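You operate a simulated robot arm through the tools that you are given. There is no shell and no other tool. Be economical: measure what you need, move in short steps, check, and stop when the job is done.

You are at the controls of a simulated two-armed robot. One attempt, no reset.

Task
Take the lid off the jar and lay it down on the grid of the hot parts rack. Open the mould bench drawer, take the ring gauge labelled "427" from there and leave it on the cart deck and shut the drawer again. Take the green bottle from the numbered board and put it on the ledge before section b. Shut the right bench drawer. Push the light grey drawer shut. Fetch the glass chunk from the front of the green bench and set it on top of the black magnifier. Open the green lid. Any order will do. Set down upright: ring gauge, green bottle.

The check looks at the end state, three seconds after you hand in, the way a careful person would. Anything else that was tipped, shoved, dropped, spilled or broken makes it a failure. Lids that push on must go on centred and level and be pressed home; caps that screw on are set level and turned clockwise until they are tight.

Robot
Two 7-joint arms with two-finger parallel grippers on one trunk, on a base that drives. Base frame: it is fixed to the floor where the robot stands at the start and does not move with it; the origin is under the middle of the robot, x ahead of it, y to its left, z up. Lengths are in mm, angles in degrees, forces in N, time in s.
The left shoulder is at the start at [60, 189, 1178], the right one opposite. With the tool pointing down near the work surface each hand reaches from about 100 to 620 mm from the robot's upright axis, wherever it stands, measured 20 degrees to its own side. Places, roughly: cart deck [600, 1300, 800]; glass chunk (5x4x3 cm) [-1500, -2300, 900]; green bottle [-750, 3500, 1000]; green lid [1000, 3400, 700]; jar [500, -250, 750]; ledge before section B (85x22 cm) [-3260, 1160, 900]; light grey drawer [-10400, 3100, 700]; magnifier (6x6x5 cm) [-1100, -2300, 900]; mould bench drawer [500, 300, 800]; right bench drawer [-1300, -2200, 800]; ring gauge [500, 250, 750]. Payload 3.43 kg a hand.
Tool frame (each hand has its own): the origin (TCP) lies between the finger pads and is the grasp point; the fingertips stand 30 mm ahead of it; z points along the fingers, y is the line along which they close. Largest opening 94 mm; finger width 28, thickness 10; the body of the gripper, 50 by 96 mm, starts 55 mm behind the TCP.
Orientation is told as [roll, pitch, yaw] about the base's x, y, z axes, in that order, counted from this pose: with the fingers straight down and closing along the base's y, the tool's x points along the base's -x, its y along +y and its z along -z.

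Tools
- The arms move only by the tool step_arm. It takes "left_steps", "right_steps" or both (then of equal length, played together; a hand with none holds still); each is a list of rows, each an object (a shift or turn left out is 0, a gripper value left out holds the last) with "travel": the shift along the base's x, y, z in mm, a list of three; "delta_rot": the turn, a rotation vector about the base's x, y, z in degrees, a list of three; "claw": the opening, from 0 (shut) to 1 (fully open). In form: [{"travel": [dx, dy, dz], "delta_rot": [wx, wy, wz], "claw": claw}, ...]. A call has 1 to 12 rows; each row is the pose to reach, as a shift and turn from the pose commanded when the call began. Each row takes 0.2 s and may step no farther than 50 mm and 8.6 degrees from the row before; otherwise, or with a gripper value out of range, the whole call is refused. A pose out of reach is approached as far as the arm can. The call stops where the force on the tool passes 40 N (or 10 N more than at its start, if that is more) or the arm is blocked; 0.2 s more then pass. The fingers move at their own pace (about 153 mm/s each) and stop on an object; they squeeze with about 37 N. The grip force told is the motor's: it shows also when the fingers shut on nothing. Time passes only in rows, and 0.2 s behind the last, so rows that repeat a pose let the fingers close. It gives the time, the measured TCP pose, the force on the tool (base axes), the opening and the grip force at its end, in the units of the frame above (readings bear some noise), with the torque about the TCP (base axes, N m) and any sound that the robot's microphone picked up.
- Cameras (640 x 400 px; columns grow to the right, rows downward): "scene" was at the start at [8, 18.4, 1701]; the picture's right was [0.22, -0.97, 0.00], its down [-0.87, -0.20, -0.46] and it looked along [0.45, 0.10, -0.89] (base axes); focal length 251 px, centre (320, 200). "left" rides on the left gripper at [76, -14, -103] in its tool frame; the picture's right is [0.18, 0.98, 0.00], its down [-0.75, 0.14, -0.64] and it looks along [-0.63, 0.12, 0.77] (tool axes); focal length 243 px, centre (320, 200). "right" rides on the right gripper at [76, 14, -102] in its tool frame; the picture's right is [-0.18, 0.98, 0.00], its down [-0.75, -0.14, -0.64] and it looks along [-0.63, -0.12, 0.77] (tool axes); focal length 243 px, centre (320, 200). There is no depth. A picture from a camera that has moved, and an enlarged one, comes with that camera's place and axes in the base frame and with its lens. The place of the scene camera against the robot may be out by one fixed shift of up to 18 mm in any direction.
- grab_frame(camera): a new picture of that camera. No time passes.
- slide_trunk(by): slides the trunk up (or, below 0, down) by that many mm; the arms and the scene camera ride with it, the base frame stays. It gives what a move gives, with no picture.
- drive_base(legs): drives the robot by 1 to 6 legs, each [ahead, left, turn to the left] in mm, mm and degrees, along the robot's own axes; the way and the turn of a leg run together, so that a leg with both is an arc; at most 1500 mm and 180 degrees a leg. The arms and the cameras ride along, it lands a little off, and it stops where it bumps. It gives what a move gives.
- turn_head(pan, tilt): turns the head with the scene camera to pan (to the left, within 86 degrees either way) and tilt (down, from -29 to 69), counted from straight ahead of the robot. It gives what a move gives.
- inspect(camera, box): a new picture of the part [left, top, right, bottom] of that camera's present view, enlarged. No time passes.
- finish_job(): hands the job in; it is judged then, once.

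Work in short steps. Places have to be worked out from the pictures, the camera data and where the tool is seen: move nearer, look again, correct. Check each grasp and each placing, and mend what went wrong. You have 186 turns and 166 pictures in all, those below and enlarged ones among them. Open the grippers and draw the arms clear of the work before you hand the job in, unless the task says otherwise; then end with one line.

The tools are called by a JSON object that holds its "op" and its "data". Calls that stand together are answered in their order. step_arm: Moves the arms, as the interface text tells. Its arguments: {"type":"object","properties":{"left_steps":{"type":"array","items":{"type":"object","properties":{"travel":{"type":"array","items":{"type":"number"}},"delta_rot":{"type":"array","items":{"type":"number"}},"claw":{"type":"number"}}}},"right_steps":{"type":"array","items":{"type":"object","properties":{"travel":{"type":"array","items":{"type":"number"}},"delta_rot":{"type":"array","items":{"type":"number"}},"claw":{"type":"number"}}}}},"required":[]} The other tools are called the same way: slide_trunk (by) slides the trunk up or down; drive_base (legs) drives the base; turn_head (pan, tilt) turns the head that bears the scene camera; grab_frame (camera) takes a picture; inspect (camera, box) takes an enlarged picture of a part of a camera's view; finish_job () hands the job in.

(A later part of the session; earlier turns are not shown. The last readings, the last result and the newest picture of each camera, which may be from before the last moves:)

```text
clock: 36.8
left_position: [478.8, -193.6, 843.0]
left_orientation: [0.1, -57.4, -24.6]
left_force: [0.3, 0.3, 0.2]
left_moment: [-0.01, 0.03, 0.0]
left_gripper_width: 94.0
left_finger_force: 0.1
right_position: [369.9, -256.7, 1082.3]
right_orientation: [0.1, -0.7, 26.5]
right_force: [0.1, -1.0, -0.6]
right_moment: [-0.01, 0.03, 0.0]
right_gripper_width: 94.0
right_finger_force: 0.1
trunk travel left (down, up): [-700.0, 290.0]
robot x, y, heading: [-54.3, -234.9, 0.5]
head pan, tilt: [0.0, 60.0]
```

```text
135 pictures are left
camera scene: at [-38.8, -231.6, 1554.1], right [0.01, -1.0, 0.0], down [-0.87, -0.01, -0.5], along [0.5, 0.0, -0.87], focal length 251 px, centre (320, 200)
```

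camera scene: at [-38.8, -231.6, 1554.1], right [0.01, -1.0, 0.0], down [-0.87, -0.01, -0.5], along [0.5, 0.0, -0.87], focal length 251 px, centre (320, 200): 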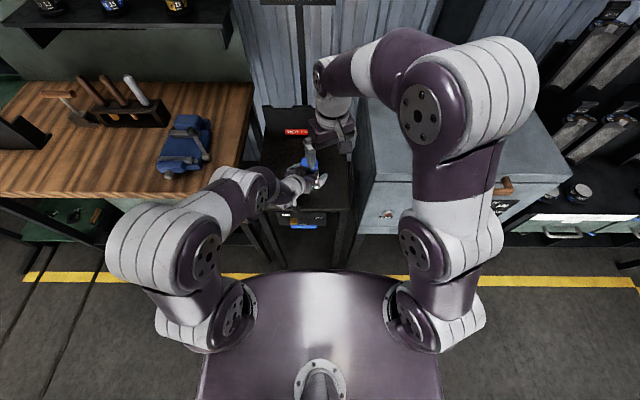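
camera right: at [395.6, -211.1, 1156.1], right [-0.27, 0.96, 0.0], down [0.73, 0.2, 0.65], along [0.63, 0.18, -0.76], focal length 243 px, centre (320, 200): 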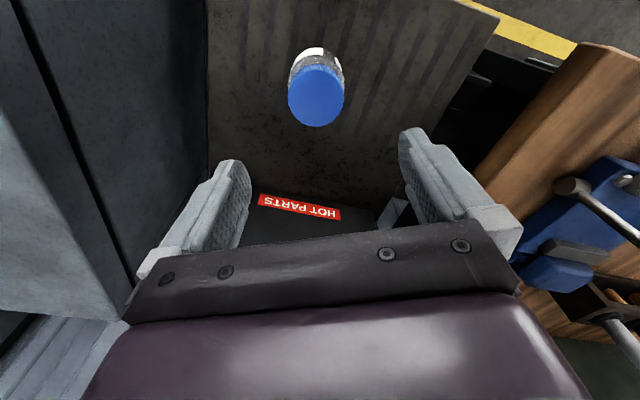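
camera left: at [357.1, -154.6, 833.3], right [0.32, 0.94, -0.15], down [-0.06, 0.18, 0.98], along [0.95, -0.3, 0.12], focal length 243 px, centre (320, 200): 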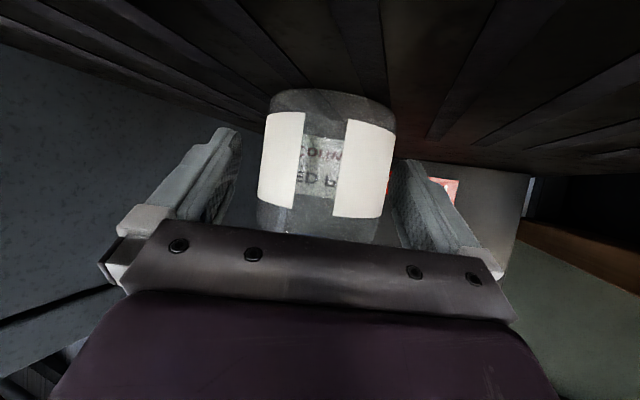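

Jar is centred between the left fingers; I close the left gripper.

{"op": "step_arm", "data": {"left_steps": [{"claw": 0}, {"claw": 0}, {"claw": 0}]}}

{"op": "grab_frame", "data": {"camera": "left"}}

{"op": "grab_frame", "data": {"camera": "right"}}

```text
clock: 37.6
left_position: [478.5, -194.0, 842.0]
left_orientation: [0.0, -57.4, -24.4]
left_force: [-0.1, -1.0, 0.6]
left_moment: [0.0, 0.0, 0.04]
left_gripper_width: 68.3
left_finger_force: 37.1
right_position: [369.2, -256.9, 1083.0]
right_orientation: [-0.2, -0.8, 26.6]
right_force: [0.2, -0.6, 0.0]
right_moment: [0.01, -0.02, 0.01]
right_gripper_width: 94.0
right_finger_force: 0.1
trunk travel left (down, up): [-700.0, 290.0]
robot x, y, heading: [-52.4, -236.1, 0.4]
head pan, tilt: [0.0, 60.0]
```

```text
134 pictures are left
camera left: at [356.1, -154.0, 833.7], right [0.32, 0.94, -0.15], down [-0.07, 0.18, 0.98], along [0.95, -0.3, 0.12], focal length 243 px, centre (320, 200)
```

left: 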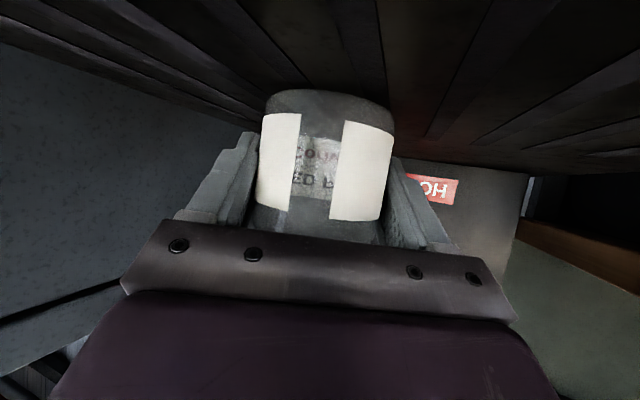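

```text
133 pictures are left
camera right: at [294.4, -277.4, 1183.6], right [-0.27, 0.96, 0.0], down [0.73, 0.21, 0.65], along [0.63, 0.18, -0.76], focal length 243 px, centre (320, 200)
```

right: 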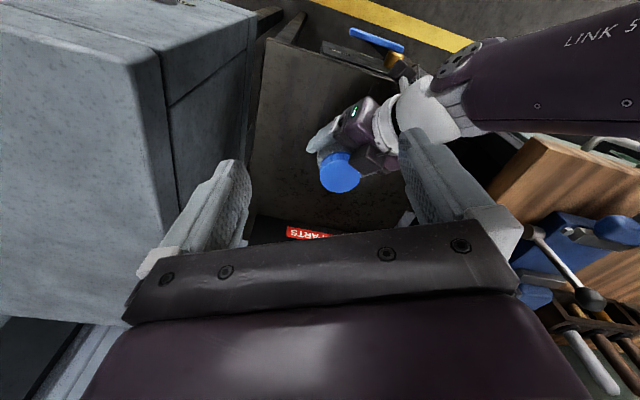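

Left holds the jar (68 mm). The left gripper body limits the right fingers to yaw -50…0, so I'll unscrew in ~50° strokes. First bring the right hand above the lid at yaw -50.

{"op": "step_arm", "data": {"right_steps": [{"travel": [15, 8, 0], "delta_rot": [0, 0, -8.5]}, {"travel": [30, 16, 0], "delta_rot": [0, 0, -17]}, {"travel": [45, 24, 0], "delta_rot": [0, 0, -25.5]}, {"travel": [60, 32, 0], "delta_rot": [0, 0, -34]}, {"travel": [75, 40, 0], "delta_rot": [0, 0, -42.5]}, {"travel": [90, 50, 0], "delta_rot": [0, 0, -51]}, {"travel": [105, 60, -15], "delta_rot": [0, 0, -59.5]}, {"travel": [112, 64, -40], "delta_rot": [0, 0, -68]}, {"travel": [112, 64, -70], "delta_rot": [0, 0, -76]}, {"travel": [112, 64, -90], "delta_rot": [0, 0, -76]}]}}

{"op": "grab_frame", "data": {"camera": "right"}}

{"op": "grab_frame", "data": {"camera": "scene"}}

```text
clock: 39.8
left_position: [477.8, -193.3, 843.1]
left_orientation: [0.0, -57.4, -24.4]
left_force: [-1.0, -0.6, -1.1]
left_moment: [-0.01, 0.0, -0.02]
left_gripper_width: 68.0
left_finger_force: 37.3
right_position: [460.9, -201.7, 982.5]
right_orientation: [0.0, -0.8, -49.6]
right_force: [0.0, -0.6, -0.7]
right_moment: [0.04, 0.02, -0.01]
right_gripper_width: 93.8
right_finger_force: 0.0
right hand out of reach, approached as far as the arm can: row 1, 2, 3, 4, 5, 6, 7, 8, 9, 10
trunk travel left (down, up): [-700.0, 290.0]
robot x, y, heading: [-52.2, -238.6, 0.6]
head pan, tilt: [0.0, 60.0]
```

```text
132 pictures are left
camera right: at [423.9, -133.0, 1083.3], right [0.87, 0.5, 0.0], down [0.37, -0.66, 0.65], along [0.33, -0.57, -0.76], focal length 243 px, centre (320, 200)
```

right: 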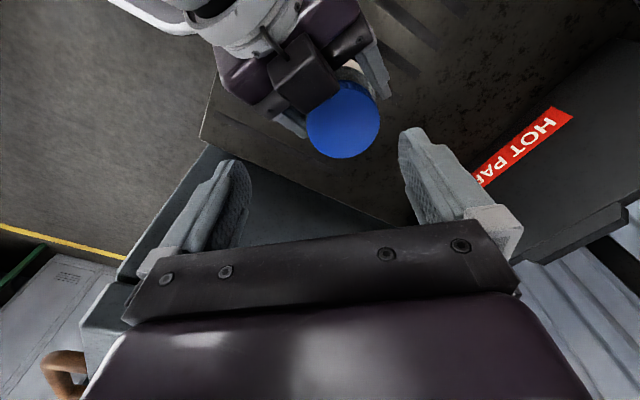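

```text
131 pictures are left
camera scene: at [-39.9, -230.8, 1554.1], right [0.01, -1.0, 0.0], down [-0.87, -0.01, -0.5], along [0.5, 0.0, -0.87], focal length 251 px, centre (320, 200)
```

scene: 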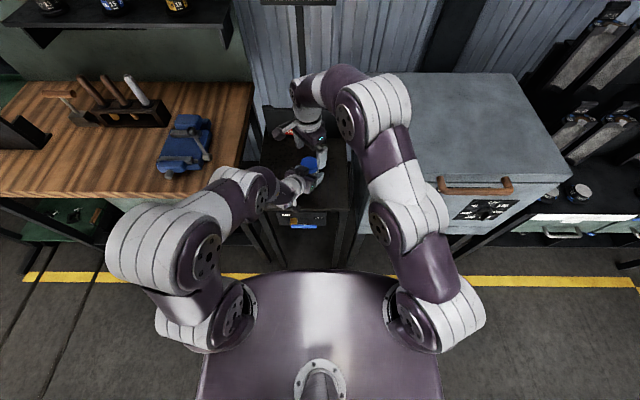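

Clear view: lid at (483,-195). I move over it and descend to z≈893 with fingers open.

{"op": "step_arm", "data": {"right_steps": [{"travel": [12, 4, -15]}, {"travel": [22, 7, -30]}, {"travel": [22, 7, -50]}]}}

{"op": "grab_frame", "data": {"camera": "right"}}

```text
clock: 40.6
left_position: [478.5, -195.1, 842.1]
left_orientation: [0.0, -57.5, -24.6]
left_force: [0.2, 0.0, 0.3]
left_moment: [-0.03, 0.0, 0.03]
left_gripper_width: 68.2
left_finger_force: 37.4
right_position: [483.2, -194.4, 932.3]
right_orientation: [-0.1, -0.7, -49.6]
right_force: [1.1, -0.1, 0.3]
right_moment: [0.02, 0.0, -0.01]
right_gripper_width: 94.0
right_finger_force: 0.0
right hand out of reach, approached as far as the arm can: row 2
trunk travel left (down, up): [-700.0, 290.0]
robot x, y, heading: [-50.8, -235.4, 0.5]
head pan, tilt: [0.0, 60.0]
```

```text
130 pictures are left
camera right: at [445.7, -126.5, 1033.3], right [0.87, 0.5, 0.0], down [0.38, -0.66, 0.65], along [0.33, -0.57, -0.76], focal length 243 px, centre (320, 200)
```

right: 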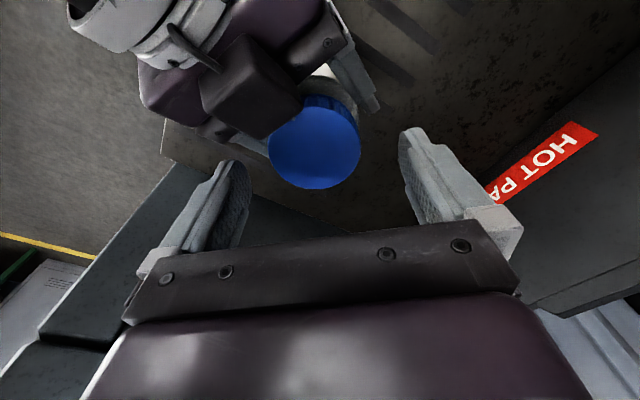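

Lid top ≈ z 890 at (482,-196). I descend to z 897 and close on it.

{"op": "step_arm", "data": {"right_steps": [{"travel": [-1, -2, -18]}, {"travel": [-1, -2, -36]}, {"travel": [-1, -2, -36], "claw": 0}, {"travel": [-1, -2, -36], "claw": 0}, {"travel": [-1, -2, -36], "claw": 0}]}}

{"op": "inspect", "data": {"camera": "right", "box": [160, 40, 480, 240]}}

```text
clock: 41.2
left_position: [476.5, -192.5, 841.2]
left_orientation: [0.2, -57.1, -24.4]
left_force: [10.8, 6.5, -2.2]
left_moment: [-0.33, 0.37, -0.01]
left_gripper_width: 67.7
left_finger_force: 37.3
right_position: [482.5, -197.5, 905.4]
right_orientation: [0.0, -0.8, -49.7]
right_force: [-11.8, -9.7, 8.9]
right_moment: [-0.24, 0.35, 0.16]
right_gripper_width: 56.0
right_finger_force: 25.7
trunk travel left (down, up): [-700.0, 290.0]
robot x, y, heading: [-54.1, -236.5, 0.0]
head pan, tilt: [0.0, 60.0]
stopped in row 3 (right hand): the force on the tool passed its limit at 56 N (the readings are from after the stop); the commanded pose is now the measured one
```

```text
2.00 times, centred on (320, 140) of right
camera zoom: at [444.8, -129.4, 1006.3], right [0.87, 0.5, 0.0], down [0.38, -0.66, 0.65], along [0.33, -0.57, -0.76], focal length 485 px, centre (320, 320)
```

zoom: 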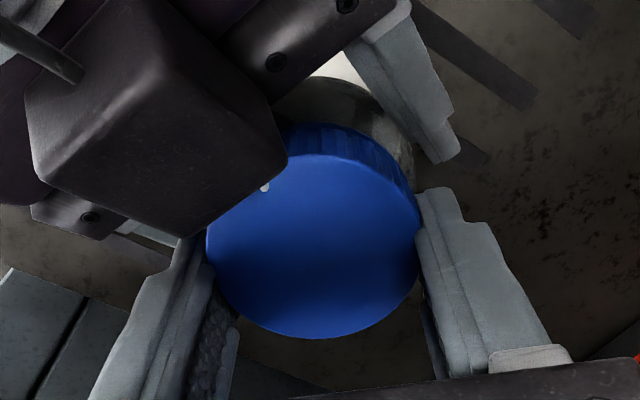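

The lid is really 56 mm; earlier I had gripped the glass shoulder (65 mm). Now both hold properly, so I turn counter-clockwise 42°.

{"op": "step_arm", "data": {"right_steps": [{"claw": 0}, {"delta_rot": [0, 0, 8.4]}, {"delta_rot": [0, 0, 16.8]}, {"delta_rot": [0, 0, 25.2]}, {"delta_rot": [0, 0, 33.6]}, {"delta_rot": [0, 0, 42]}]}}

{"op": "inspect", "data": {"camera": "right", "box": [160, 40, 480, 240]}}

{"op": "grab_frame", "data": {"camera": "left"}}

```text
clock: 42.6
left_position: [476.3, -194.6, 841.2]
left_orientation: [0.4, -57.3, -25.0]
left_force: [-4.1, 0.1, 6.3]
left_moment: [0.21, -0.34, 0.0]
left_gripper_width: 67.5
left_finger_force: 37.3
right_position: [484.7, -196.4, 905.9]
right_orientation: [0.3, -1.1, -7.4]
right_force: [5.8, 2.6, 1.6]
right_moment: [0.01, -0.01, -0.07]
right_gripper_width: 54.6
right_finger_force: 37.4
trunk travel left (down, up): [-700.0, 290.0]
robot x, y, heading: [-49.0, -238.1, 0.4]
head pan, tilt: [0.0, 60.0]
```

```text
2.00 times, centred on (320, 140) of right
camera zoom: at [410.4, -172.0, 1006.7], right [0.31, 0.95, 0.01], down [0.72, -0.24, 0.66], along [0.63, -0.2, -0.76], focal length 485 px, centre (320, 320)
```

zoom: 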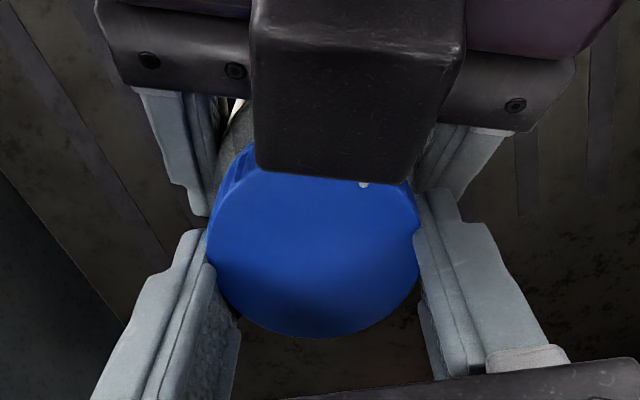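

```text
127 pictures are left
camera left: at [354.7, -153.4, 832.5], right [0.32, 0.94, -0.15], down [-0.06, 0.18, 0.98], along [0.95, -0.3, 0.11], focal length 243 px, centre (320, 200)
```

left: 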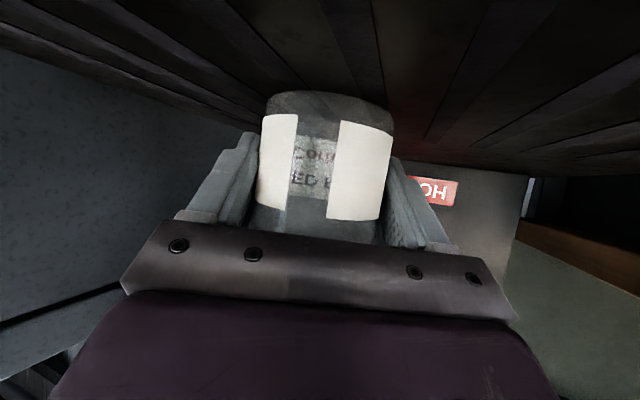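

Label stayed put, so the lid turned. I open slightly, go back 42°, regrip.

{"op": "step_arm", "data": {"right_steps": [{"claw": 0.72}, {"claw": 0.72}, {"delta_rot": [0, 0, -8.4]}, {"delta_rot": [0, 0, -16.8]}, {"delta_rot": [0, 0, -25.2]}, {"delta_rot": [0, 0, -33.6]}, {"delta_rot": [0, 0, -42]}, {"delta_rot": [0, 0, -50]}, {"delta_rot": [0, 0, -50], "claw": 0}, {"delta_rot": [0, 0, -50], "claw": 0}, {"delta_rot": [0, 0, -50], "claw": 0}]}}

{"op": "inspect", "data": {"camera": "right", "box": [160, 40, 480, 240]}}

```text
clock: 45.0
left_position: [477.2, -192.5, 840.0]
left_orientation: [0.2, -57.2, -24.5]
left_force: [22.9, 14.5, -4.5]
left_moment: [-0.45, 0.83, 0.07]
left_gripper_width: 67.8
left_finger_force: 37.4
right_position: [483.8, -198.8, 904.1]
right_orientation: [-0.3, -1.0, -57.6]
right_force: [-24.7, -14.3, 9.6]
right_moment: [-0.37, 0.67, 0.19]
right_gripper_width: 55.0
right_finger_force: 37.1
trunk travel left (down, up): [-700.0, 290.0]
robot x, y, heading: [-55.7, -236.0, 0.5]
head pan, tilt: [0.0, 60.0]
```

```text
2.00 times, centred on (320, 140) of right
camera zoom: at [454.7, -124.8, 1005.5], right [0.93, 0.37, 0.0], down [0.28, -0.7, 0.65], along [0.24, -0.61, -0.76], focal length 485 px, centre (320, 320)
```

zoom: 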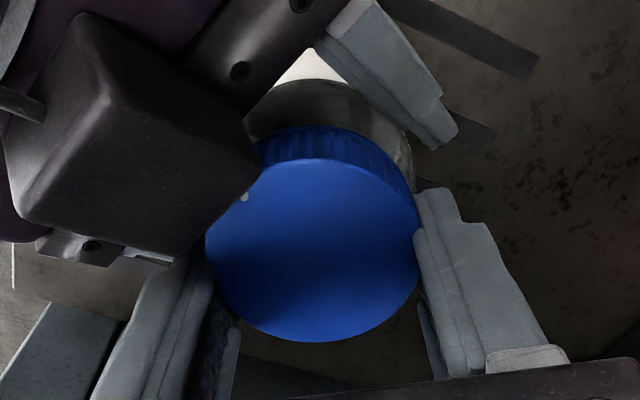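

Side load shows I'm off-centre by ~4 mm; I shift slightly while turning the second stroke.

{"op": "step_arm", "data": {"right_steps": [{"travel": [-2, -1, 0]}, {"travel": [-3, -2, 0], "delta_rot": [0, 0, 8.4]}, {"travel": [-3, -2, 0], "delta_rot": [0, 0, 16.8]}, {"travel": [-3, -1, 0], "delta_rot": [0, 0, 25.2]}, {"travel": [-3, 0, 0], "delta_rot": [0, 0, 33.6]}, {"travel": [-3, 0, 0], "delta_rot": [0, 0, 42]}, {"travel": [-3, 0, 0], "delta_rot": [0, 0, 50]}]}}

{"op": "grab_frame", "data": {"camera": "left"}}

```text
clock: 46.6
left_position: [475.8, -193.9, 840.2]
left_orientation: [0.3, -57.1, -25.0]
left_force: [-22.6, -6.3, 18.5]
left_moment: [0.13, -0.86, -0.06]
left_gripper_width: 67.4
left_finger_force: 37.6
right_position: [484.0, -195.0, 907.0]
right_orientation: [0.4, -1.2, -7.3]
right_force: [26.3, 7.1, -6.4]
right_moment: [0.19, -0.85, -0.08]
right_gripper_width: 55.2
right_finger_force: 37.1
trunk travel left (down, up): [-700.0, 290.0]
robot x, y, heading: [-53.4, -233.5, 0.2]
head pan, tilt: [0.0, 60.0]
```

```text
125 pictures are left
camera left: at [354.3, -153.6, 832.2], right [0.32, 0.94, -0.15], down [-0.06, 0.18, 0.98], along [0.95, -0.3, 0.11], focal length 243 px, centre (320, 200)
```

left: 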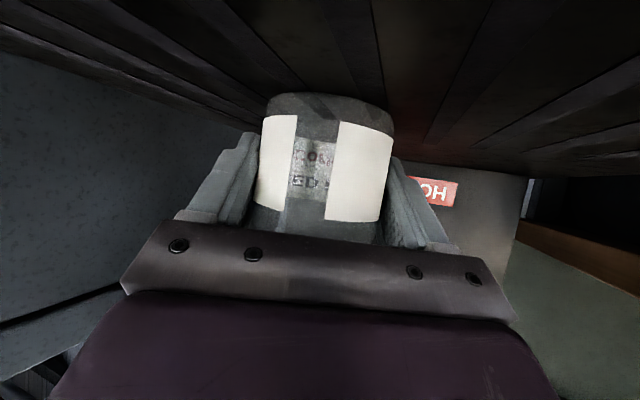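

The lid was off the rotation axis by ~7 mm. I open, turn back, and re-centre on (478.5,-193.5) before gripping.

{"op": "step_arm", "data": {"right_steps": [{"claw": 0.75}, {"claw": 0.75}, {"delta_rot": [0, 0, -8.4]}, {"delta_rot": [0, 0, -16.8]}, {"delta_rot": [0, 0, -25.2]}, {"delta_rot": [0, 0, -33.6]}, {"delta_rot": [0, 0, -42]}, {"delta_rot": [0, 0, -50]}]}}

{"op": "inspect", "data": {"camera": "right", "box": [160, 40, 480, 240]}}

```text
clock: 48.5
left_position: [477.5, -192.5, 839.5]
left_orientation: [0.2, -57.1, -24.6]
left_force: [-0.4, -0.1, 1.9]
left_moment: [0.03, 0.0, -0.02]
left_gripper_width: 67.5
left_finger_force: 37.4
right_position: [481.8, -197.4, 905.9]
right_orientation: [0.2, -0.9, -57.7]
right_force: [2.3, 0.1, 1.2]
right_moment: [-0.01, 0.03, -0.02]
right_gripper_width: 70.0
right_finger_force: 0.0
trunk travel left (down, up): [-700.0, 290.0]
robot x, y, heading: [-51.5, -230.0, 0.5]
head pan, tilt: [0.0, 60.0]
```

```text
2.00 times, centred on (320, 140) of right
camera zoom: at [452.2, -123.2, 1006.4], right [0.93, 0.37, 0.01], down [0.28, -0.71, 0.65], along [0.25, -0.6, -0.76], focal length 485 px, centre (320, 320)
```

zoom: 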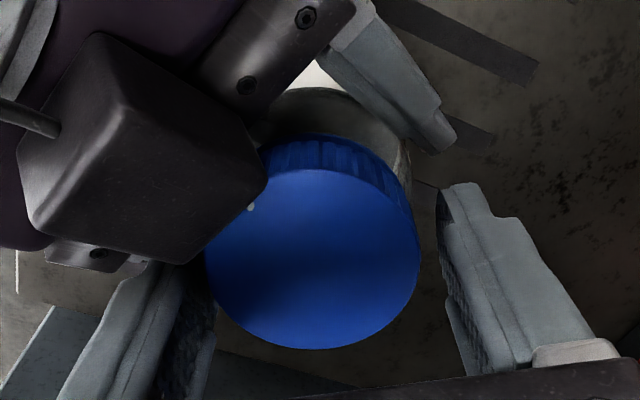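

Perp offset is now good; a 3 mm shift along the closing axis centres it. Close and turn 50° more.

{"op": "step_arm", "data": {"right_steps": [{"travel": [-3, -1, 0]}, {"travel": [-3, -1, 0], "claw": 0}, {"travel": [-3, -1, 0], "claw": 0}, {"travel": [-3, -1, 0], "delta_rot": [0, 0, 8.4]}, {"travel": [-3, -1, 0], "delta_rot": [0, 0, 16.8]}, {"travel": [-3, -1, 0.5], "delta_rot": [0, 0, 25.2]}, {"travel": [-3, -1, 0.5], "delta_rot": [0, 0, 33.6]}, {"travel": [-3, -1, 0.5], "delta_rot": [0, 0, 42]}, {"travel": [-3, -1, 1], "delta_rot": [0, 0, 50]}]}}

{"op": "inspect", "data": {"camera": "right", "box": [160, 40, 480, 240]}}

```text
clock: 50.6
left_position: [476.9, -194.1, 841.1]
left_orientation: [0.2, -57.2, -25.0]
left_force: [-2.4, -3.3, 2.9]
left_moment: [0.16, 0.05, 0.0]
left_gripper_width: 67.8
left_finger_force: 36.9
right_position: [479.2, -196.2, 906.5]
right_orientation: [0.5, -1.2, -7.4]
right_force: [0.9, 1.9, -1.8]
right_moment: [-0.03, -0.12, 0.0]
right_gripper_width: 54.7
right_finger_force: 37.3
trunk travel left (down, up): [-700.0, 290.0]
robot x, y, heading: [-51.9, -235.0, 0.7]
head pan, tilt: [0.0, 60.0]
stopped in row 9 (left hand): the force on the tool passed its limit at 40 N (the readings are from after the stop); the commanded pose is now the measured one
```

```text
2.00 times, centred on (320, 140) of right
camera zoom: at [404.9, -172.7, 1007.3], right [0.31, 0.95, 0.01], down [0.71, -0.24, 0.66], along [0.63, -0.19, -0.75], focal length 485 px, centre (320, 320)
```

zoom: 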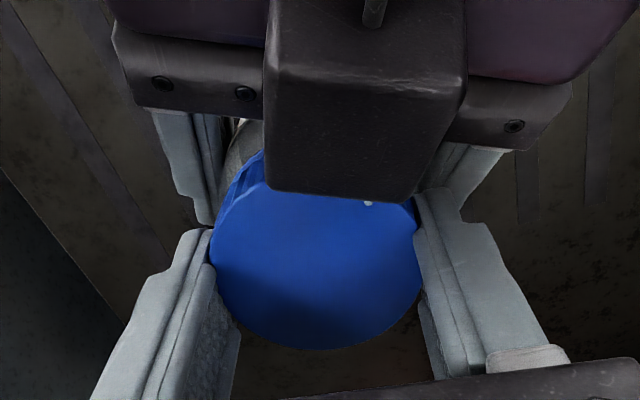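

The left gripper box overhangs the lid. I'll regrip the jar with the left hand drawn 15 mm back along its axis, while the right holds the lid.

{"op": "step_arm", "data": {"left_steps": [{"claw": 1}, {"claw": 1}, {"travel": [-7, 3, 0]}, {"travel": [-14, 6, 0]}, {"travel": [-14, 6, 0]}]}}

{"op": "inspect", "data": {"camera": "right", "box": [160, 40, 480, 240]}}

{"op": "grab_frame", "data": {"camera": "left"}}

```text
clock: 51.8
left_position: [462.4, -186.9, 839.5]
left_orientation: [-0.4, -57.0, -24.6]
left_force: [0.4, 0.2, 0.4]
left_moment: [0.02, 0.01, 0.02]
left_gripper_width: 94.3
left_finger_force: 0.1
left hand out of reach, approached as far as the arm can: row 4
right_position: [479.8, -197.4, 906.8]
right_orientation: [0.5, -1.2, -7.3]
right_force: [-0.4, 0.0, -1.5]
right_moment: [0.05, -0.03, 0.0]
right_gripper_width: 55.0
right_finger_force: 37.2
trunk travel left (down, up): [-700.0, 290.0]
robot x, y, heading: [-50.1, -236.2, 0.5]
head pan, tilt: [0.0, 60.0]
```

```text
2.00 times, centred on (320, 140) of right
camera zoom: at [404.9, -172.6, 1007.3], right [0.31, 0.95, 0.01], down [0.71, -0.24, 0.66], along [0.63, -0.19, -0.75], focal length 485 px, centre (320, 320)
```

zoom: 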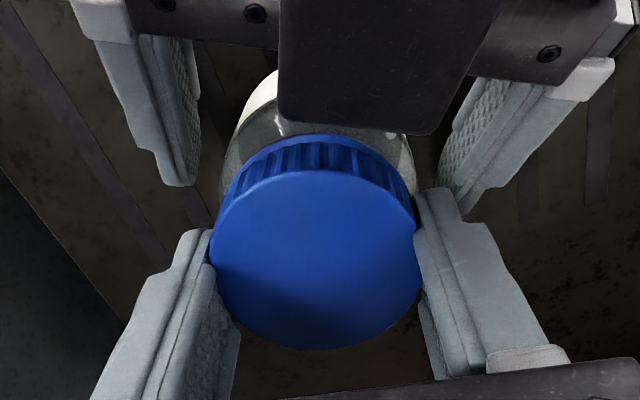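

```text
121 pictures are left
camera left: at [341.3, -146.0, 832.3], right [0.32, 0.93, -0.16], down [-0.05, 0.18, 0.98], along [0.95, -0.31, 0.11], focal length 243 px, centre (320, 200)
```

left: 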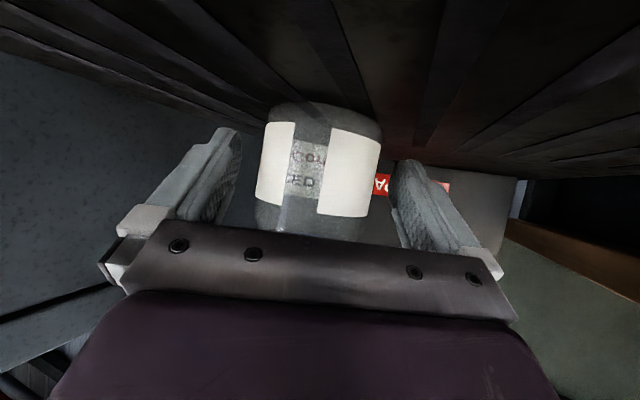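

Clearance is good now. I close the left again and turn the lid on by 75° in one go.

{"op": "step_arm", "data": {"left_steps": [{"claw": 0}, {"claw": 0}, {"claw": 0}]}}

{"op": "step_arm", "data": {"right_steps": [{"delta_rot": [0, 0, 8.4]}, {"delta_rot": [0, 0, 16.8]}, {"delta_rot": [0, 0, 25.2]}, {"travel": [0, 0, 0.5], "delta_rot": [0, 0, 33.6]}, {"travel": [0, 0, 0.5], "delta_rot": [0, 0, 42]}, {"travel": [0, 0, 0.5], "delta_rot": [0, 0, 50.4]}, {"travel": [0, 0, 1], "delta_rot": [0, 0, 58.8]}, {"travel": [0, 0, 1], "delta_rot": [0, 0, 67.2]}, {"travel": [0, 0, 1], "delta_rot": [0, 0, 75]}]}}

{"op": "inspect", "data": {"camera": "right", "box": [160, 40, 480, 240]}}

```text
clock: 52.6
left_position: [463.3, -186.6, 839.7]
left_orientation: [-0.3, -56.9, -24.7]
left_force: [-6.7, -10.8, 3.0]
left_moment: [0.33, -0.31, -0.19]
left_gripper_width: 67.0
left_finger_force: 37.3
right_position: [480.7, -194.6, 907.8]
right_orientation: [0.7, -1.3, -7.4]
right_force: [6.0, 10.7, -3.5]
right_moment: [0.35, -0.16, 0.02]
right_gripper_width: 55.3
right_finger_force: 37.1
trunk travel left (down, up): [-700.0, 290.0]
robot x, y, heading: [-55.0, -234.4, 0.6]
head pan, tilt: [0.0, 60.0]
```

```text
clock: 54.6
left_position: [462.4, -187.6, 839.6]
left_orientation: [-0.2, -56.9, -24.7]
left_force: [-18.2, -33.1, 4.6]
left_moment: [1.37, -0.59, -0.69]
left_gripper_width: 65.1
left_finger_force: 36.9
right_position: [481.4, -195.8, 909.5]
right_orientation: [0.3, -1.6, 67.6]
right_force: [18.5, 31.4, -2.7]
right_moment: [0.7, -0.79, -0.03]
right_gripper_width: 55.2
right_finger_force: 37.4
trunk travel left (down, up): [-700.0, 290.0]
robot x, y, heading: [-52.2, -235.1, 0.5]
head pan, tilt: [0.0, 60.0]
```

```text
2.00 times, centred on (320, 140) of right
camera zoom: at [439.0, -263.2, 1008.5], right [-0.84, 0.54, 0.01], down [0.41, 0.63, 0.66], along [0.35, 0.56, -0.75], focal length 485 px, centre (320, 320)
```

zoom: 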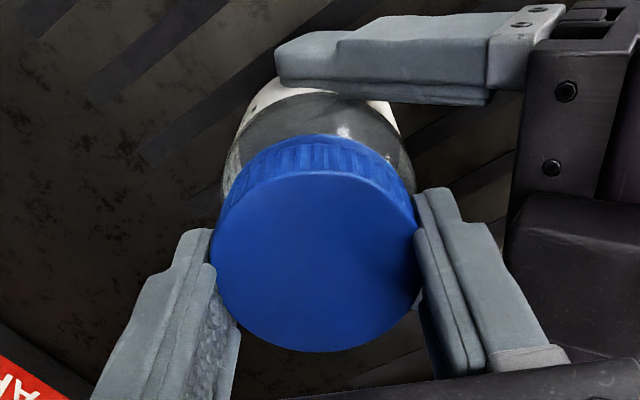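

Lateral load has built up; total turn ≈225°. I try a gentle lift while easing sideways to see if the lid is free.

{"op": "step_arm", "data": {"right_steps": [{"travel": [2, 3, 1]}, {"travel": [3, 4, 3]}, {"travel": [3, 4, 5]}, {"travel": [3, 4, 7]}]}}

{"op": "inspect", "data": {"camera": "right", "box": [160, 40, 480, 240]}}

```text
clock: 55.6
left_position: [464.4, -187.0, 842.4]
left_orientation: [-0.3, -57.4, -24.5]
left_force: [-21.0, 3.5, 27.2]
left_moment: [0.3, -1.39, -0.18]
left_gripper_width: 64.5
left_finger_force: 37.4
right_position: [480.7, -193.1, 912.7]
right_orientation: [0.7, -0.9, 67.5]
right_force: [21.2, -2.7, -28.6]
right_moment: [-0.72, -0.5, 0.05]
right_gripper_width: 55.0
right_finger_force: 36.5
trunk travel left (down, up): [-700.0, 290.0]
robot x, y, heading: [-52.6, -235.0, 0.3]
head pan, tilt: [0.0, 60.0]
```

```text
2.00 times, centred on (320, 140) of right
camera zoom: at [440.9, -260.2, 1013.8], right [-0.84, 0.55, 0.01], down [0.42, 0.63, 0.65], along [0.35, 0.55, -0.76], focal length 485 px, centre (320, 320)
```

zoom: 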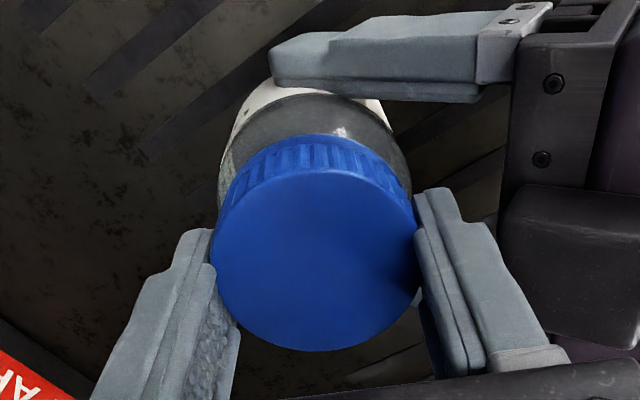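

Not free yet. I lower back, open, turn back and regrip; also check the jar label from the left.

{"op": "step_arm", "data": {"right_steps": [{"travel": [-1, 0, -3]}, {"travel": [-2, -1, -6]}, {"travel": [-2, -1, -6], "claw": 0.72}, {"travel": [-2, -1, -6], "claw": 0.72}, {"travel": [-2, -1, -6], "delta_rot": [0, 0, -8.4]}, {"travel": [-2, -1, -6], "delta_rot": [0, 0, -16.8]}, {"travel": [-2, -1, -6], "delta_rot": [0, 0, -25.2]}, {"travel": [-2, -1, -6], "delta_rot": [0, 0, -33.6]}, {"travel": [-2, -1, -6], "delta_rot": [0, 0, -42]}, {"travel": [-2, -1, -6], "delta_rot": [0, 0, -50.4]}, {"travel": [-2, -1, -6], "delta_rot": [0, 0, -58.8]}, {"travel": [-2, -1, -6], "delta_rot": [0, 0, -67.2]}]}}

{"op": "grab_frame", "data": {"camera": "left"}}

{"op": "inspect", "data": {"camera": "right", "box": [160, 40, 480, 240]}}

```text
clock: 58.2
left_position: [463.2, -186.9, 839.3]
left_orientation: [-0.3, -56.9, -24.7]
left_force: [0.3, -0.4, -1.2]
left_moment: [0.03, 0.02, 0.0]
left_gripper_width: 62.8
left_finger_force: 37.2
right_position: [480.9, -193.7, 908.3]
right_orientation: [0.5, -1.1, 0.2]
right_force: [-0.3, 0.3, 0.5]
right_moment: [0.0, 0.01, 0.02]
right_gripper_width: 67.7
right_finger_force: 0.0
trunk travel left (down, up): [-700.0, 290.0]
robot x, y, heading: [-50.5, -235.8, 0.2]
head pan, tilt: [0.0, 60.0]
```

```text
118 pictures are left
camera left: at [341.8, -146.2, 832.4], right [0.32, 0.93, -0.16], down [-0.06, 0.18, 0.98], along [0.94, -0.31, 0.11], focal length 243 px, centre (320, 200)
```

left: 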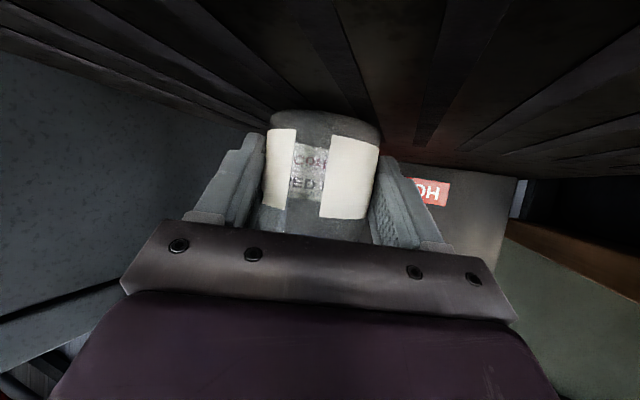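

```text
2.00 times, centred on (320, 140) of right
camera zoom: at [403.5, -180.0, 1009.7], right [0.18, 0.98, 0.01], down [0.74, -0.14, 0.66], along [0.65, -0.11, -0.75], focal length 485 px, centre (320, 320)
```

zoom: 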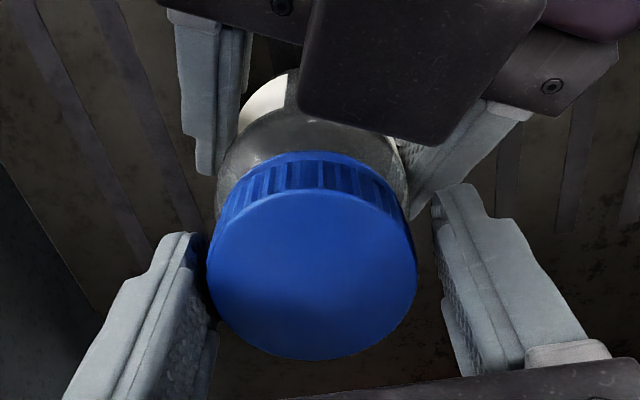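

The jar is creeping out of the left fingertips (62.8 mm). I regrip deeper with the left by 10 mm.

{"op": "step_arm", "data": {"left_steps": [{"claw": 1}, {"claw": 1}, {"travel": [9, -4.5, 1]}, {"travel": [9, -4.5, 1], "claw": 0}, {"travel": [9, -4.5, 1], "claw": 0}, {"travel": [9, -4.5, 1], "claw": 0}], "right_steps": [{"delta_rot": [0, 0, -8.4]}, {"delta_rot": [0, 0, -16.8]}, {"delta_rot": [0, 0, -25.2]}, {"delta_rot": [0, 0, -33.6]}, {"delta_rot": [0, 0, -42]}, {"delta_rot": [0, 0, -50]}]}}

{"op": "inspect", "data": {"camera": "right", "box": [160, 40, 480, 240]}}

```text
clock: 59.6
left_position: [471.5, -192.8, 841.2]
left_orientation: [0.1, -57.0, -24.8]
left_force: [-0.1, 0.4, 1.3]
left_moment: [-0.03, 0.01, 0.02]
left_gripper_width: 67.4
left_finger_force: 36.6
right_position: [479.8, -192.3, 909.0]
right_orientation: [0.5, -1.1, -49.8]
right_force: [1.2, 0.3, 0.4]
right_moment: [0.0, 0.0, -0.04]
right_gripper_width: 67.6
right_finger_force: 0.0
trunk travel left (down, up): [-700.0, 290.0]
robot x, y, heading: [-53.1, -236.0, 0.5]
head pan, tilt: [0.0, 60.0]
```

```text
2.00 times, centred on (320, 140) of right
camera zoom: at [441.6, -124.6, 1008.9], right [0.87, 0.49, 0.01], down [0.37, -0.66, 0.66], along [0.33, -0.57, -0.75], focal length 485 px, centre (320, 320)
```

zoom: 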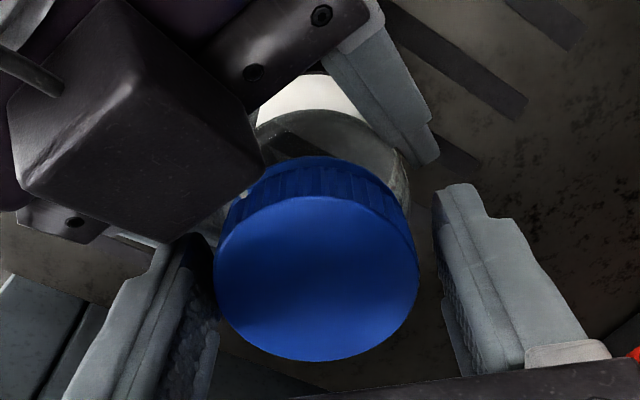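

I recentre by (1,-5), grip and turn through ~100°.

{"op": "step_arm", "data": {"right_steps": [{"travel": [1, -5, 0]}, {"travel": [1, -5, 0], "claw": 0}, {"travel": [1, -5, 0], "claw": 0}, {"travel": [1, -5, 0], "delta_rot": [0, 0, 8.4]}, {"travel": [1, -5, 0], "delta_rot": [0, 0, 16.8]}, {"travel": [1, -5, 0.3], "delta_rot": [0, 0, 25.2]}, {"travel": [1, -5, 0.5], "delta_rot": [0, 0, 33.6]}, {"travel": [1, -5, 0.5], "delta_rot": [0, 0, 42]}, {"travel": [1, -5, 0.7], "delta_rot": [0, 0, 50.4]}, {"travel": [1, -5, 1], "delta_rot": [0, 0, 58.8]}, {"travel": [1, -5, 1], "delta_rot": [0, 0, 67.2]}, {"travel": [1, -5, 1], "delta_rot": [0, 0, 75.6]}]}}

{"op": "step_arm", "data": {"right_steps": [{"delta_rot": [0, 0, 8.4]}, {"delta_rot": [0, 0, 16.8]}, {"travel": [0, 0, 0.5], "delta_rot": [0, 0, 25.2]}, {"travel": [0, 0, 0.5], "delta_rot": [0, 0, 33.6]}, {"travel": [0, 0, 0.5], "delta_rot": [0, 0, 42]}]}}

{"op": "grab_frame", "data": {"camera": "left"}}

```text
clock: 62.3
left_position: [471.3, -193.8, 841.9]
left_orientation: [0.4, -57.1, -25.4]
left_force: [-7.6, -4.3, 3.1]
left_moment: [1.53, -1.05, 1.48]
left_gripper_width: 67.5
left_finger_force: 37.3
right_position: [483.5, -197.9, 910.5]
right_orientation: [0.6, -1.7, 25.4]
right_force: [7.5, 4.1, -3.4]
right_moment: [-1.15, 0.53, -1.58]
right_gripper_width: 55.3
right_finger_force: 37.4
trunk travel left (down, up): [-700.0, 290.0]
robot x, y, heading: [-50.3, -239.0, 0.5]
head pan, tilt: [0.0, 60.0]
stopped in row 12 (left hand): the force on the tool passed its limit at 42 N (the readings are from after the stop); the commanded pose is now the measured one
```

```text
clock: 62.8
left_position: [469.3, -195.1, 840.5]
left_orientation: [0.7, -57.1, -26.1]
left_force: [-4.8, -4.2, 1.5]
left_moment: [1.46, -0.53, 1.48]
left_gripper_width: 67.5
left_finger_force: 37.1
right_position: [486.6, -196.9, 910.6]
right_orientation: [0.5, -2.2, 32.0]
right_force: [4.4, 5.1, -2.6]
right_moment: [-1.16, 0.2, -1.57]
right_gripper_width: 55.6
right_finger_force: 37.2
trunk travel left (down, up): [-700.0, 290.0]
robot x, y, heading: [-55.2, -233.5, 0.5]
head pan, tilt: [0.0, 60.0]
stopped in row 2 (right hand): the force on the tool passed its limit at 47 N (the readings are from after the stop); the commanded pose is now the measured one
```

```text
115 pictures are left
camera left: at [348.7, -153.1, 832.8], right [0.33, 0.93, -0.15], down [-0.06, 0.18, 0.98], along [0.94, -0.32, 0.11], focal length 243 px, centre (320, 200)
```

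left: 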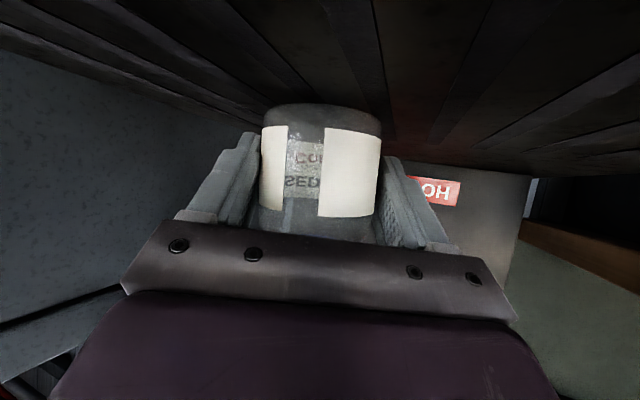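

A 1.6 Nm torque between the hands appeared — likely the right finger meeting the left gripper. Looking closer.

{"op": "inspect", "data": {"camera": "right", "box": [160, 20, 480, 220]}}

```text
2.00 times, centred on (320, 120) of right
camera zoom: at [412.7, -227.0, 1010.4], right [-0.36, 0.93, 0.02], down [0.7, 0.26, 0.67], along [0.62, 0.26, -0.74], focal length 485 px, centre (320, 360)
```

zoom: 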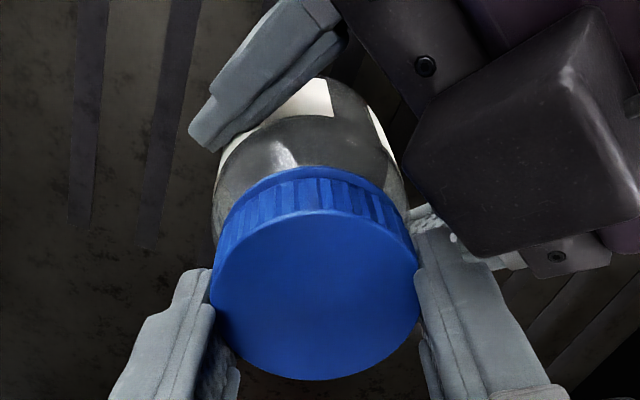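

The right finger meets the left box at yaw ~25; the lid has clearly risen. I back off, turn to -50 and regrip for another stroke.

{"op": "step_arm", "data": {"right_steps": [{"delta_rot": [0, 0, -8.4]}, {"delta_rot": [0, 0, -10], "claw": 0.72}, {"delta_rot": [0, 0, -10], "claw": 0.72}, {"delta_rot": [0, 0, -18]}, {"delta_rot": [0, 0, -26]}, {"delta_rot": [0, 0, -34]}, {"delta_rot": [0, 0, -42]}, {"delta_rot": [0, 0, -50]}, {"delta_rot": [0, 0, -58]}, {"delta_rot": [0, 0, -66]}, {"delta_rot": [0, 0, -74]}, {"delta_rot": [0, 0, -82]}]}}

{"op": "inspect", "data": {"camera": "right", "box": [160, 40, 480, 240]}}

```text
clock: 65.3
left_position: [470.8, -195.0, 842.7]
left_orientation: [0.7, -57.2, -26.0]
left_force: [0.4, -0.2, -0.5]
left_moment: [0.0, 0.01, -0.02]
left_gripper_width: 67.2
left_finger_force: 37.0
right_position: [486.5, -196.7, 911.4]
right_orientation: [0.5, -2.0, -49.9]
right_force: [-0.4, -0.2, -0.3]
right_moment: [-0.02, -0.01, 0.0]
right_gripper_width: 67.7
right_finger_force: 0.0
trunk travel left (down, up): [-700.0, 290.0]
robot x, y, heading: [-54.6, -235.6, 0.4]
head pan, tilt: [0.0, 60.0]
```

```text
2.00 times, centred on (320, 140) of right
camera zoom: at [446.5, -126.0, 1010.0], right [0.87, 0.49, 0.01], down [0.36, -0.65, 0.67], along [0.34, -0.58, -0.74], focal length 485 px, centre (320, 320)
```

zoom: 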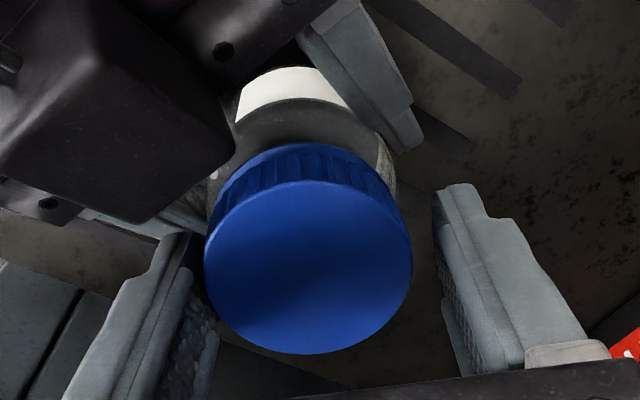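

Recentre by (-5,-2.5), grip, turn 62°.

{"op": "step_arm", "data": {"right_steps": [{"travel": [-5, -2.5, 0]}, {"travel": [-5, -2.5, 0], "claw": 0}, {"travel": [-5, -2.5, 0], "claw": 0}, {"travel": [-5, -2.5, 0], "delta_rot": [0, 0, 8.4]}, {"travel": [-5, -2.5, 0], "delta_rot": [0, 0, 16.8]}, {"travel": [-5, -2.5, 0.3], "delta_rot": [0, 0, 25.2]}, {"travel": [-5, -2.5, 0.5], "delta_rot": [0, 0, 33.6]}, {"travel": [-5, -2.5, 0.5], "delta_rot": [0, 0, 42]}, {"travel": [-5, -2.5, 0.7], "delta_rot": [0, 0, 50.4]}, {"travel": [-5, -2.5, 1], "delta_rot": [0, 0, 58.8]}, {"travel": [-5, -2.5, 1], "delta_rot": [0, 0, 63]}]}}

{"op": "step_arm", "data": {"right_steps": [{"travel": [0, 0, 2]}, {"travel": [0, 0, 4]}, {"travel": [0, 0, 5]}]}}

{"op": "inspect", "data": {"camera": "right", "box": [160, 20, 480, 220]}}

```text
clock: 67.8
left_position: [469.4, -194.7, 841.5]
left_orientation: [0.5, -57.0, -25.8]
left_force: [-7.6, -2.6, -3.2]
left_moment: [0.13, -0.37, 0.02]
left_gripper_width: 67.5
left_finger_force: 36.5
right_position: [481.2, -198.8, 912.6]
right_orientation: [0.5, -2.1, 13.4]
right_force: [9.4, 3.3, 0.8]
right_moment: [0.05, -0.16, -0.07]
right_gripper_width: 55.1
right_finger_force: 37.2
trunk travel left (down, up): [-700.0, 290.0]
robot x, y, heading: [-50.6, -235.0, 0.2]
head pan, tilt: [0.0, 60.0]
```

```text
clock: 68.5
left_position: [470.8, -194.6, 841.3]
left_orientation: [0.6, -57.1, -25.8]
left_force: [-0.2, -1.8, -0.7]
left_moment: [0.09, -0.06, -0.02]
left_gripper_width: 67.3
left_finger_force: 36.7
right_position: [481.2, -199.2, 917.5]
right_orientation: [0.5, -2.0, 13.1]
right_force: [1.6, 1.5, -0.8]
right_moment: [0.05, -0.02, 0.0]
right_gripper_width: 55.3
right_finger_force: 37.2
trunk travel left (down, up): [-700.0, 290.0]
robot x, y, heading: [-53.4, -232.6, 0.5]
head pan, tilt: [0.0, 60.0]
```

```text
2.00 times, centred on (320, 120) of right
camera zoom: at [401.4, -203.6, 1016.6], right [-0.04, 1.0, 0.01], down [0.74, 0.02, 0.67], along [0.67, 0.04, -0.75], focal length 485 px, centre (320, 360)
```

zoom: 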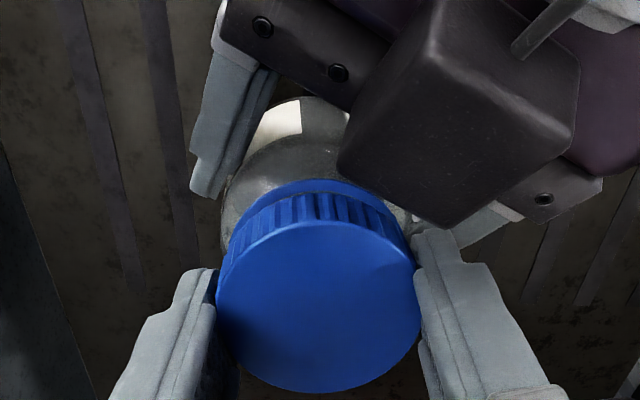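

Lifting 5 mm meets no force: the lid is free. I lift it straight up.

{"op": "step_arm", "data": {"right_steps": [{"travel": [0, 0, 15]}, {"travel": [0, 0, 35]}, {"travel": [5, -5, 60]}, {"travel": [5, -10, 85]}]}}

{"op": "grab_frame", "data": {"camera": "right"}}

```text
clock: 69.5
left_position: [467.8, -195.8, 841.5]
left_orientation: [0.7, -57.0, -26.1]
left_force: [0.3, 0.6, -1.2]
left_moment: [0.01, -0.01, 0.01]
left_gripper_width: 67.2
left_finger_force: 37.0
right_position: [476.1, -214.3, 996.1]
right_orientation: [0.5, -2.3, 13.1]
right_force: [-0.2, 0.2, 0.9]
right_moment: [0.03, -0.02, 0.01]
right_gripper_width: 54.9
right_finger_force: 36.6
right hand out of reach, approached as far as the arm can: row 4
trunk travel left (down, up): [-700.0, 290.0]
robot x, y, heading: [-54.4, -236.9, 0.6]
head pan, tilt: [0.0, 60.0]
```

```text
111 pictures are left
camera right: at [397.0, -219.0, 1094.3], right [-0.04, 1.0, 0.02], down [0.74, 0.02, 0.67], along [0.67, 0.04, -0.74], focal length 243 px, centre (320, 200)
```

right: 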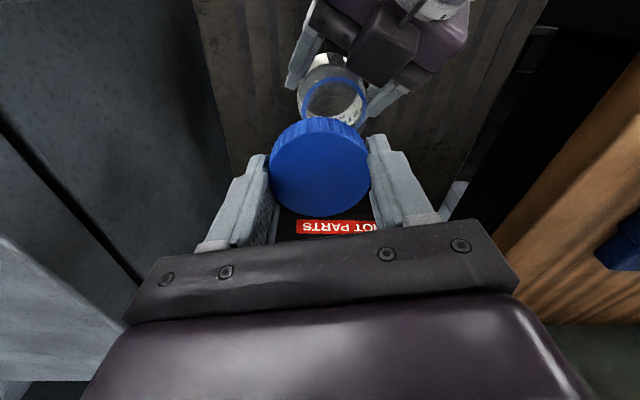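

Lid is off and held. I carry it to a free grid spot at about (530,-272) and lower to just above the rack.

{"op": "step_arm", "data": {"right_steps": [{"travel": [15, -20, 0]}, {"travel": [35, -40, -5]}, {"travel": [54, -58, -30]}, {"travel": [54, -58, -70]}, {"travel": [54, -58, -110]}, {"travel": [54, -58, -135]}]}}

{"op": "grab_frame", "data": {"camera": "right"}}

```text
clock: 71.0
left_position: [469.3, -196.1, 842.9]
left_orientation: [0.7, -57.0, -25.9]
left_force: [-0.5, -0.3, -1.8]
left_moment: [0.06, 0.05, 0.02]
left_gripper_width: 67.5
left_finger_force: 37.3
right_position: [530.7, -269.5, 859.7]
right_orientation: [0.5, -2.2, 13.0]
right_force: [0.2, 0.5, -0.6]
right_moment: [-0.05, 0.04, 0.0]
right_gripper_width: 55.0
right_finger_force: 36.8
right hand out of reach, approached as far as the arm can: row 1, 2, 3
trunk travel left (down, up): [-700.0, 290.0]
robot x, y, heading: [-53.3, -232.4, 0.5]
head pan, tilt: [0.0, 60.0]
```

```text
110 pictures are left
camera right: at [451.3, -275.5, 958.9], right [-0.04, 1.0, 0.02], down [0.74, 0.02, 0.67], along [0.67, 0.04, -0.74], focal length 243 px, centre (320, 200)
```

right: 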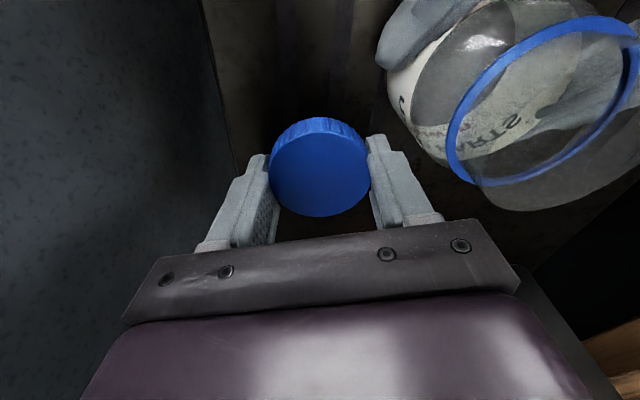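

Clear of jar. I lower in small steps until contact.

{"op": "step_arm", "data": {"right_steps": [{"travel": [0, 0, -4]}, {"travel": [0, 0, -8]}, {"travel": [0, 0, -11]}, {"travel": [0, 0, -14]}, {"travel": [0, 0, -16]}]}}

```text
clock: 72.2
left_position: [470.1, -194.5, 842.4]
left_orientation: [0.7, -57.0, -26.0]
left_force: [-0.6, -0.1, -1.4]
left_moment: [-0.02, 0.04, 0.01]
left_gripper_width: 67.3
left_finger_force: 37.1
right_position: [532.2, -270.3, 844.9]
right_orientation: [0.5, -2.1, 13.1]
right_force: [-0.5, -0.1, -0.2]
right_moment: [-0.05, 0.02, -0.02]
right_gripper_width: 55.1
right_finger_force: 37.5
trunk travel left (down, up): [-700.0, 290.0]
robot x, y, heading: [-51.9, -232.4, 0.3]
head pan, tilt: [0.0, 60.0]
```

Still no contact at 845; continue down in 2 mm steps.

{"op": "step_arm", "data": {"right_steps": [{"travel": [0, 0, -2]}, {"travel": [0, 0, -4]}, {"travel": [0, 0, -6]}, {"travel": [0, 0, -8]}]}}

{"op": "inspect", "data": {"camera": "right", "box": [160, 40, 480, 240]}}

```text
clock: 73.2
left_position: [469.8, -195.3, 842.0]
left_orientation: [0.7, -57.2, -25.9]
left_force: [-0.9, 1.0, -1.9]
left_moment: [0.02, 0.0, 0.0]
left_gripper_width: 67.2
left_finger_force: 37.0
right_position: [531.7, -270.4, 837.3]
right_orientation: [0.5, -2.1, 13.1]
right_force: [-0.5, 0.5, 0.4]
right_moment: [-0.01, 0.02, -0.01]
right_gripper_width: 55.3
right_finger_force: 36.9
trunk travel left (down, up): [-700.0, 290.0]
robot x, y, heading: [-53.1, -233.3, 0.4]
head pan, tilt: [0.0, 60.0]
```

```text
2.00 times, centred on (320, 140) of right
camera zoom: at [452.1, -275.3, 935.4], right [-0.04, 1.0, 0.02], down [0.74, 0.02, 0.67], along [0.67, 0.04, -0.74], focal length 485 px, centre (320, 320)
```

zoom: 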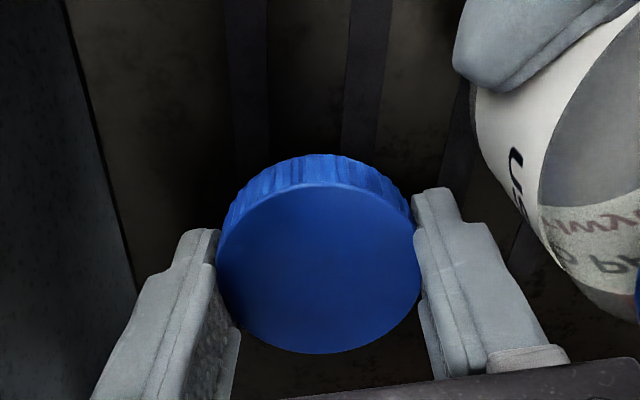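

Continue lowering.

{"op": "step_arm", "data": {"right_steps": [{"travel": [0, 0, -2]}, {"travel": [0, 0, -4]}, {"travel": [0, 0, -6]}, {"travel": [0, 0, -7]}, {"travel": [0, 0, -8]}]}}

```text
clock: 74.3
left_position: [467.9, -195.0, 843.1]
left_orientation: [0.6, -57.2, -26.0]
left_force: [-0.9, 0.1, -0.9]
left_moment: [0.02, 0.01, 0.0]
left_gripper_width: 67.3
left_finger_force: 37.2
right_position: [532.2, -270.7, 830.0]
right_orientation: [0.5, -2.4, 13.1]
right_force: [-2.0, -1.1, 15.2]
right_moment: [-0.51, 0.16, -0.06]
right_gripper_width: 54.9
right_finger_force: 37.2
trunk travel left (down, up): [-700.0, 290.0]
robot x, y, heading: [-54.1, -233.6, 0.3]
head pan, tilt: [0.0, 60.0]
```

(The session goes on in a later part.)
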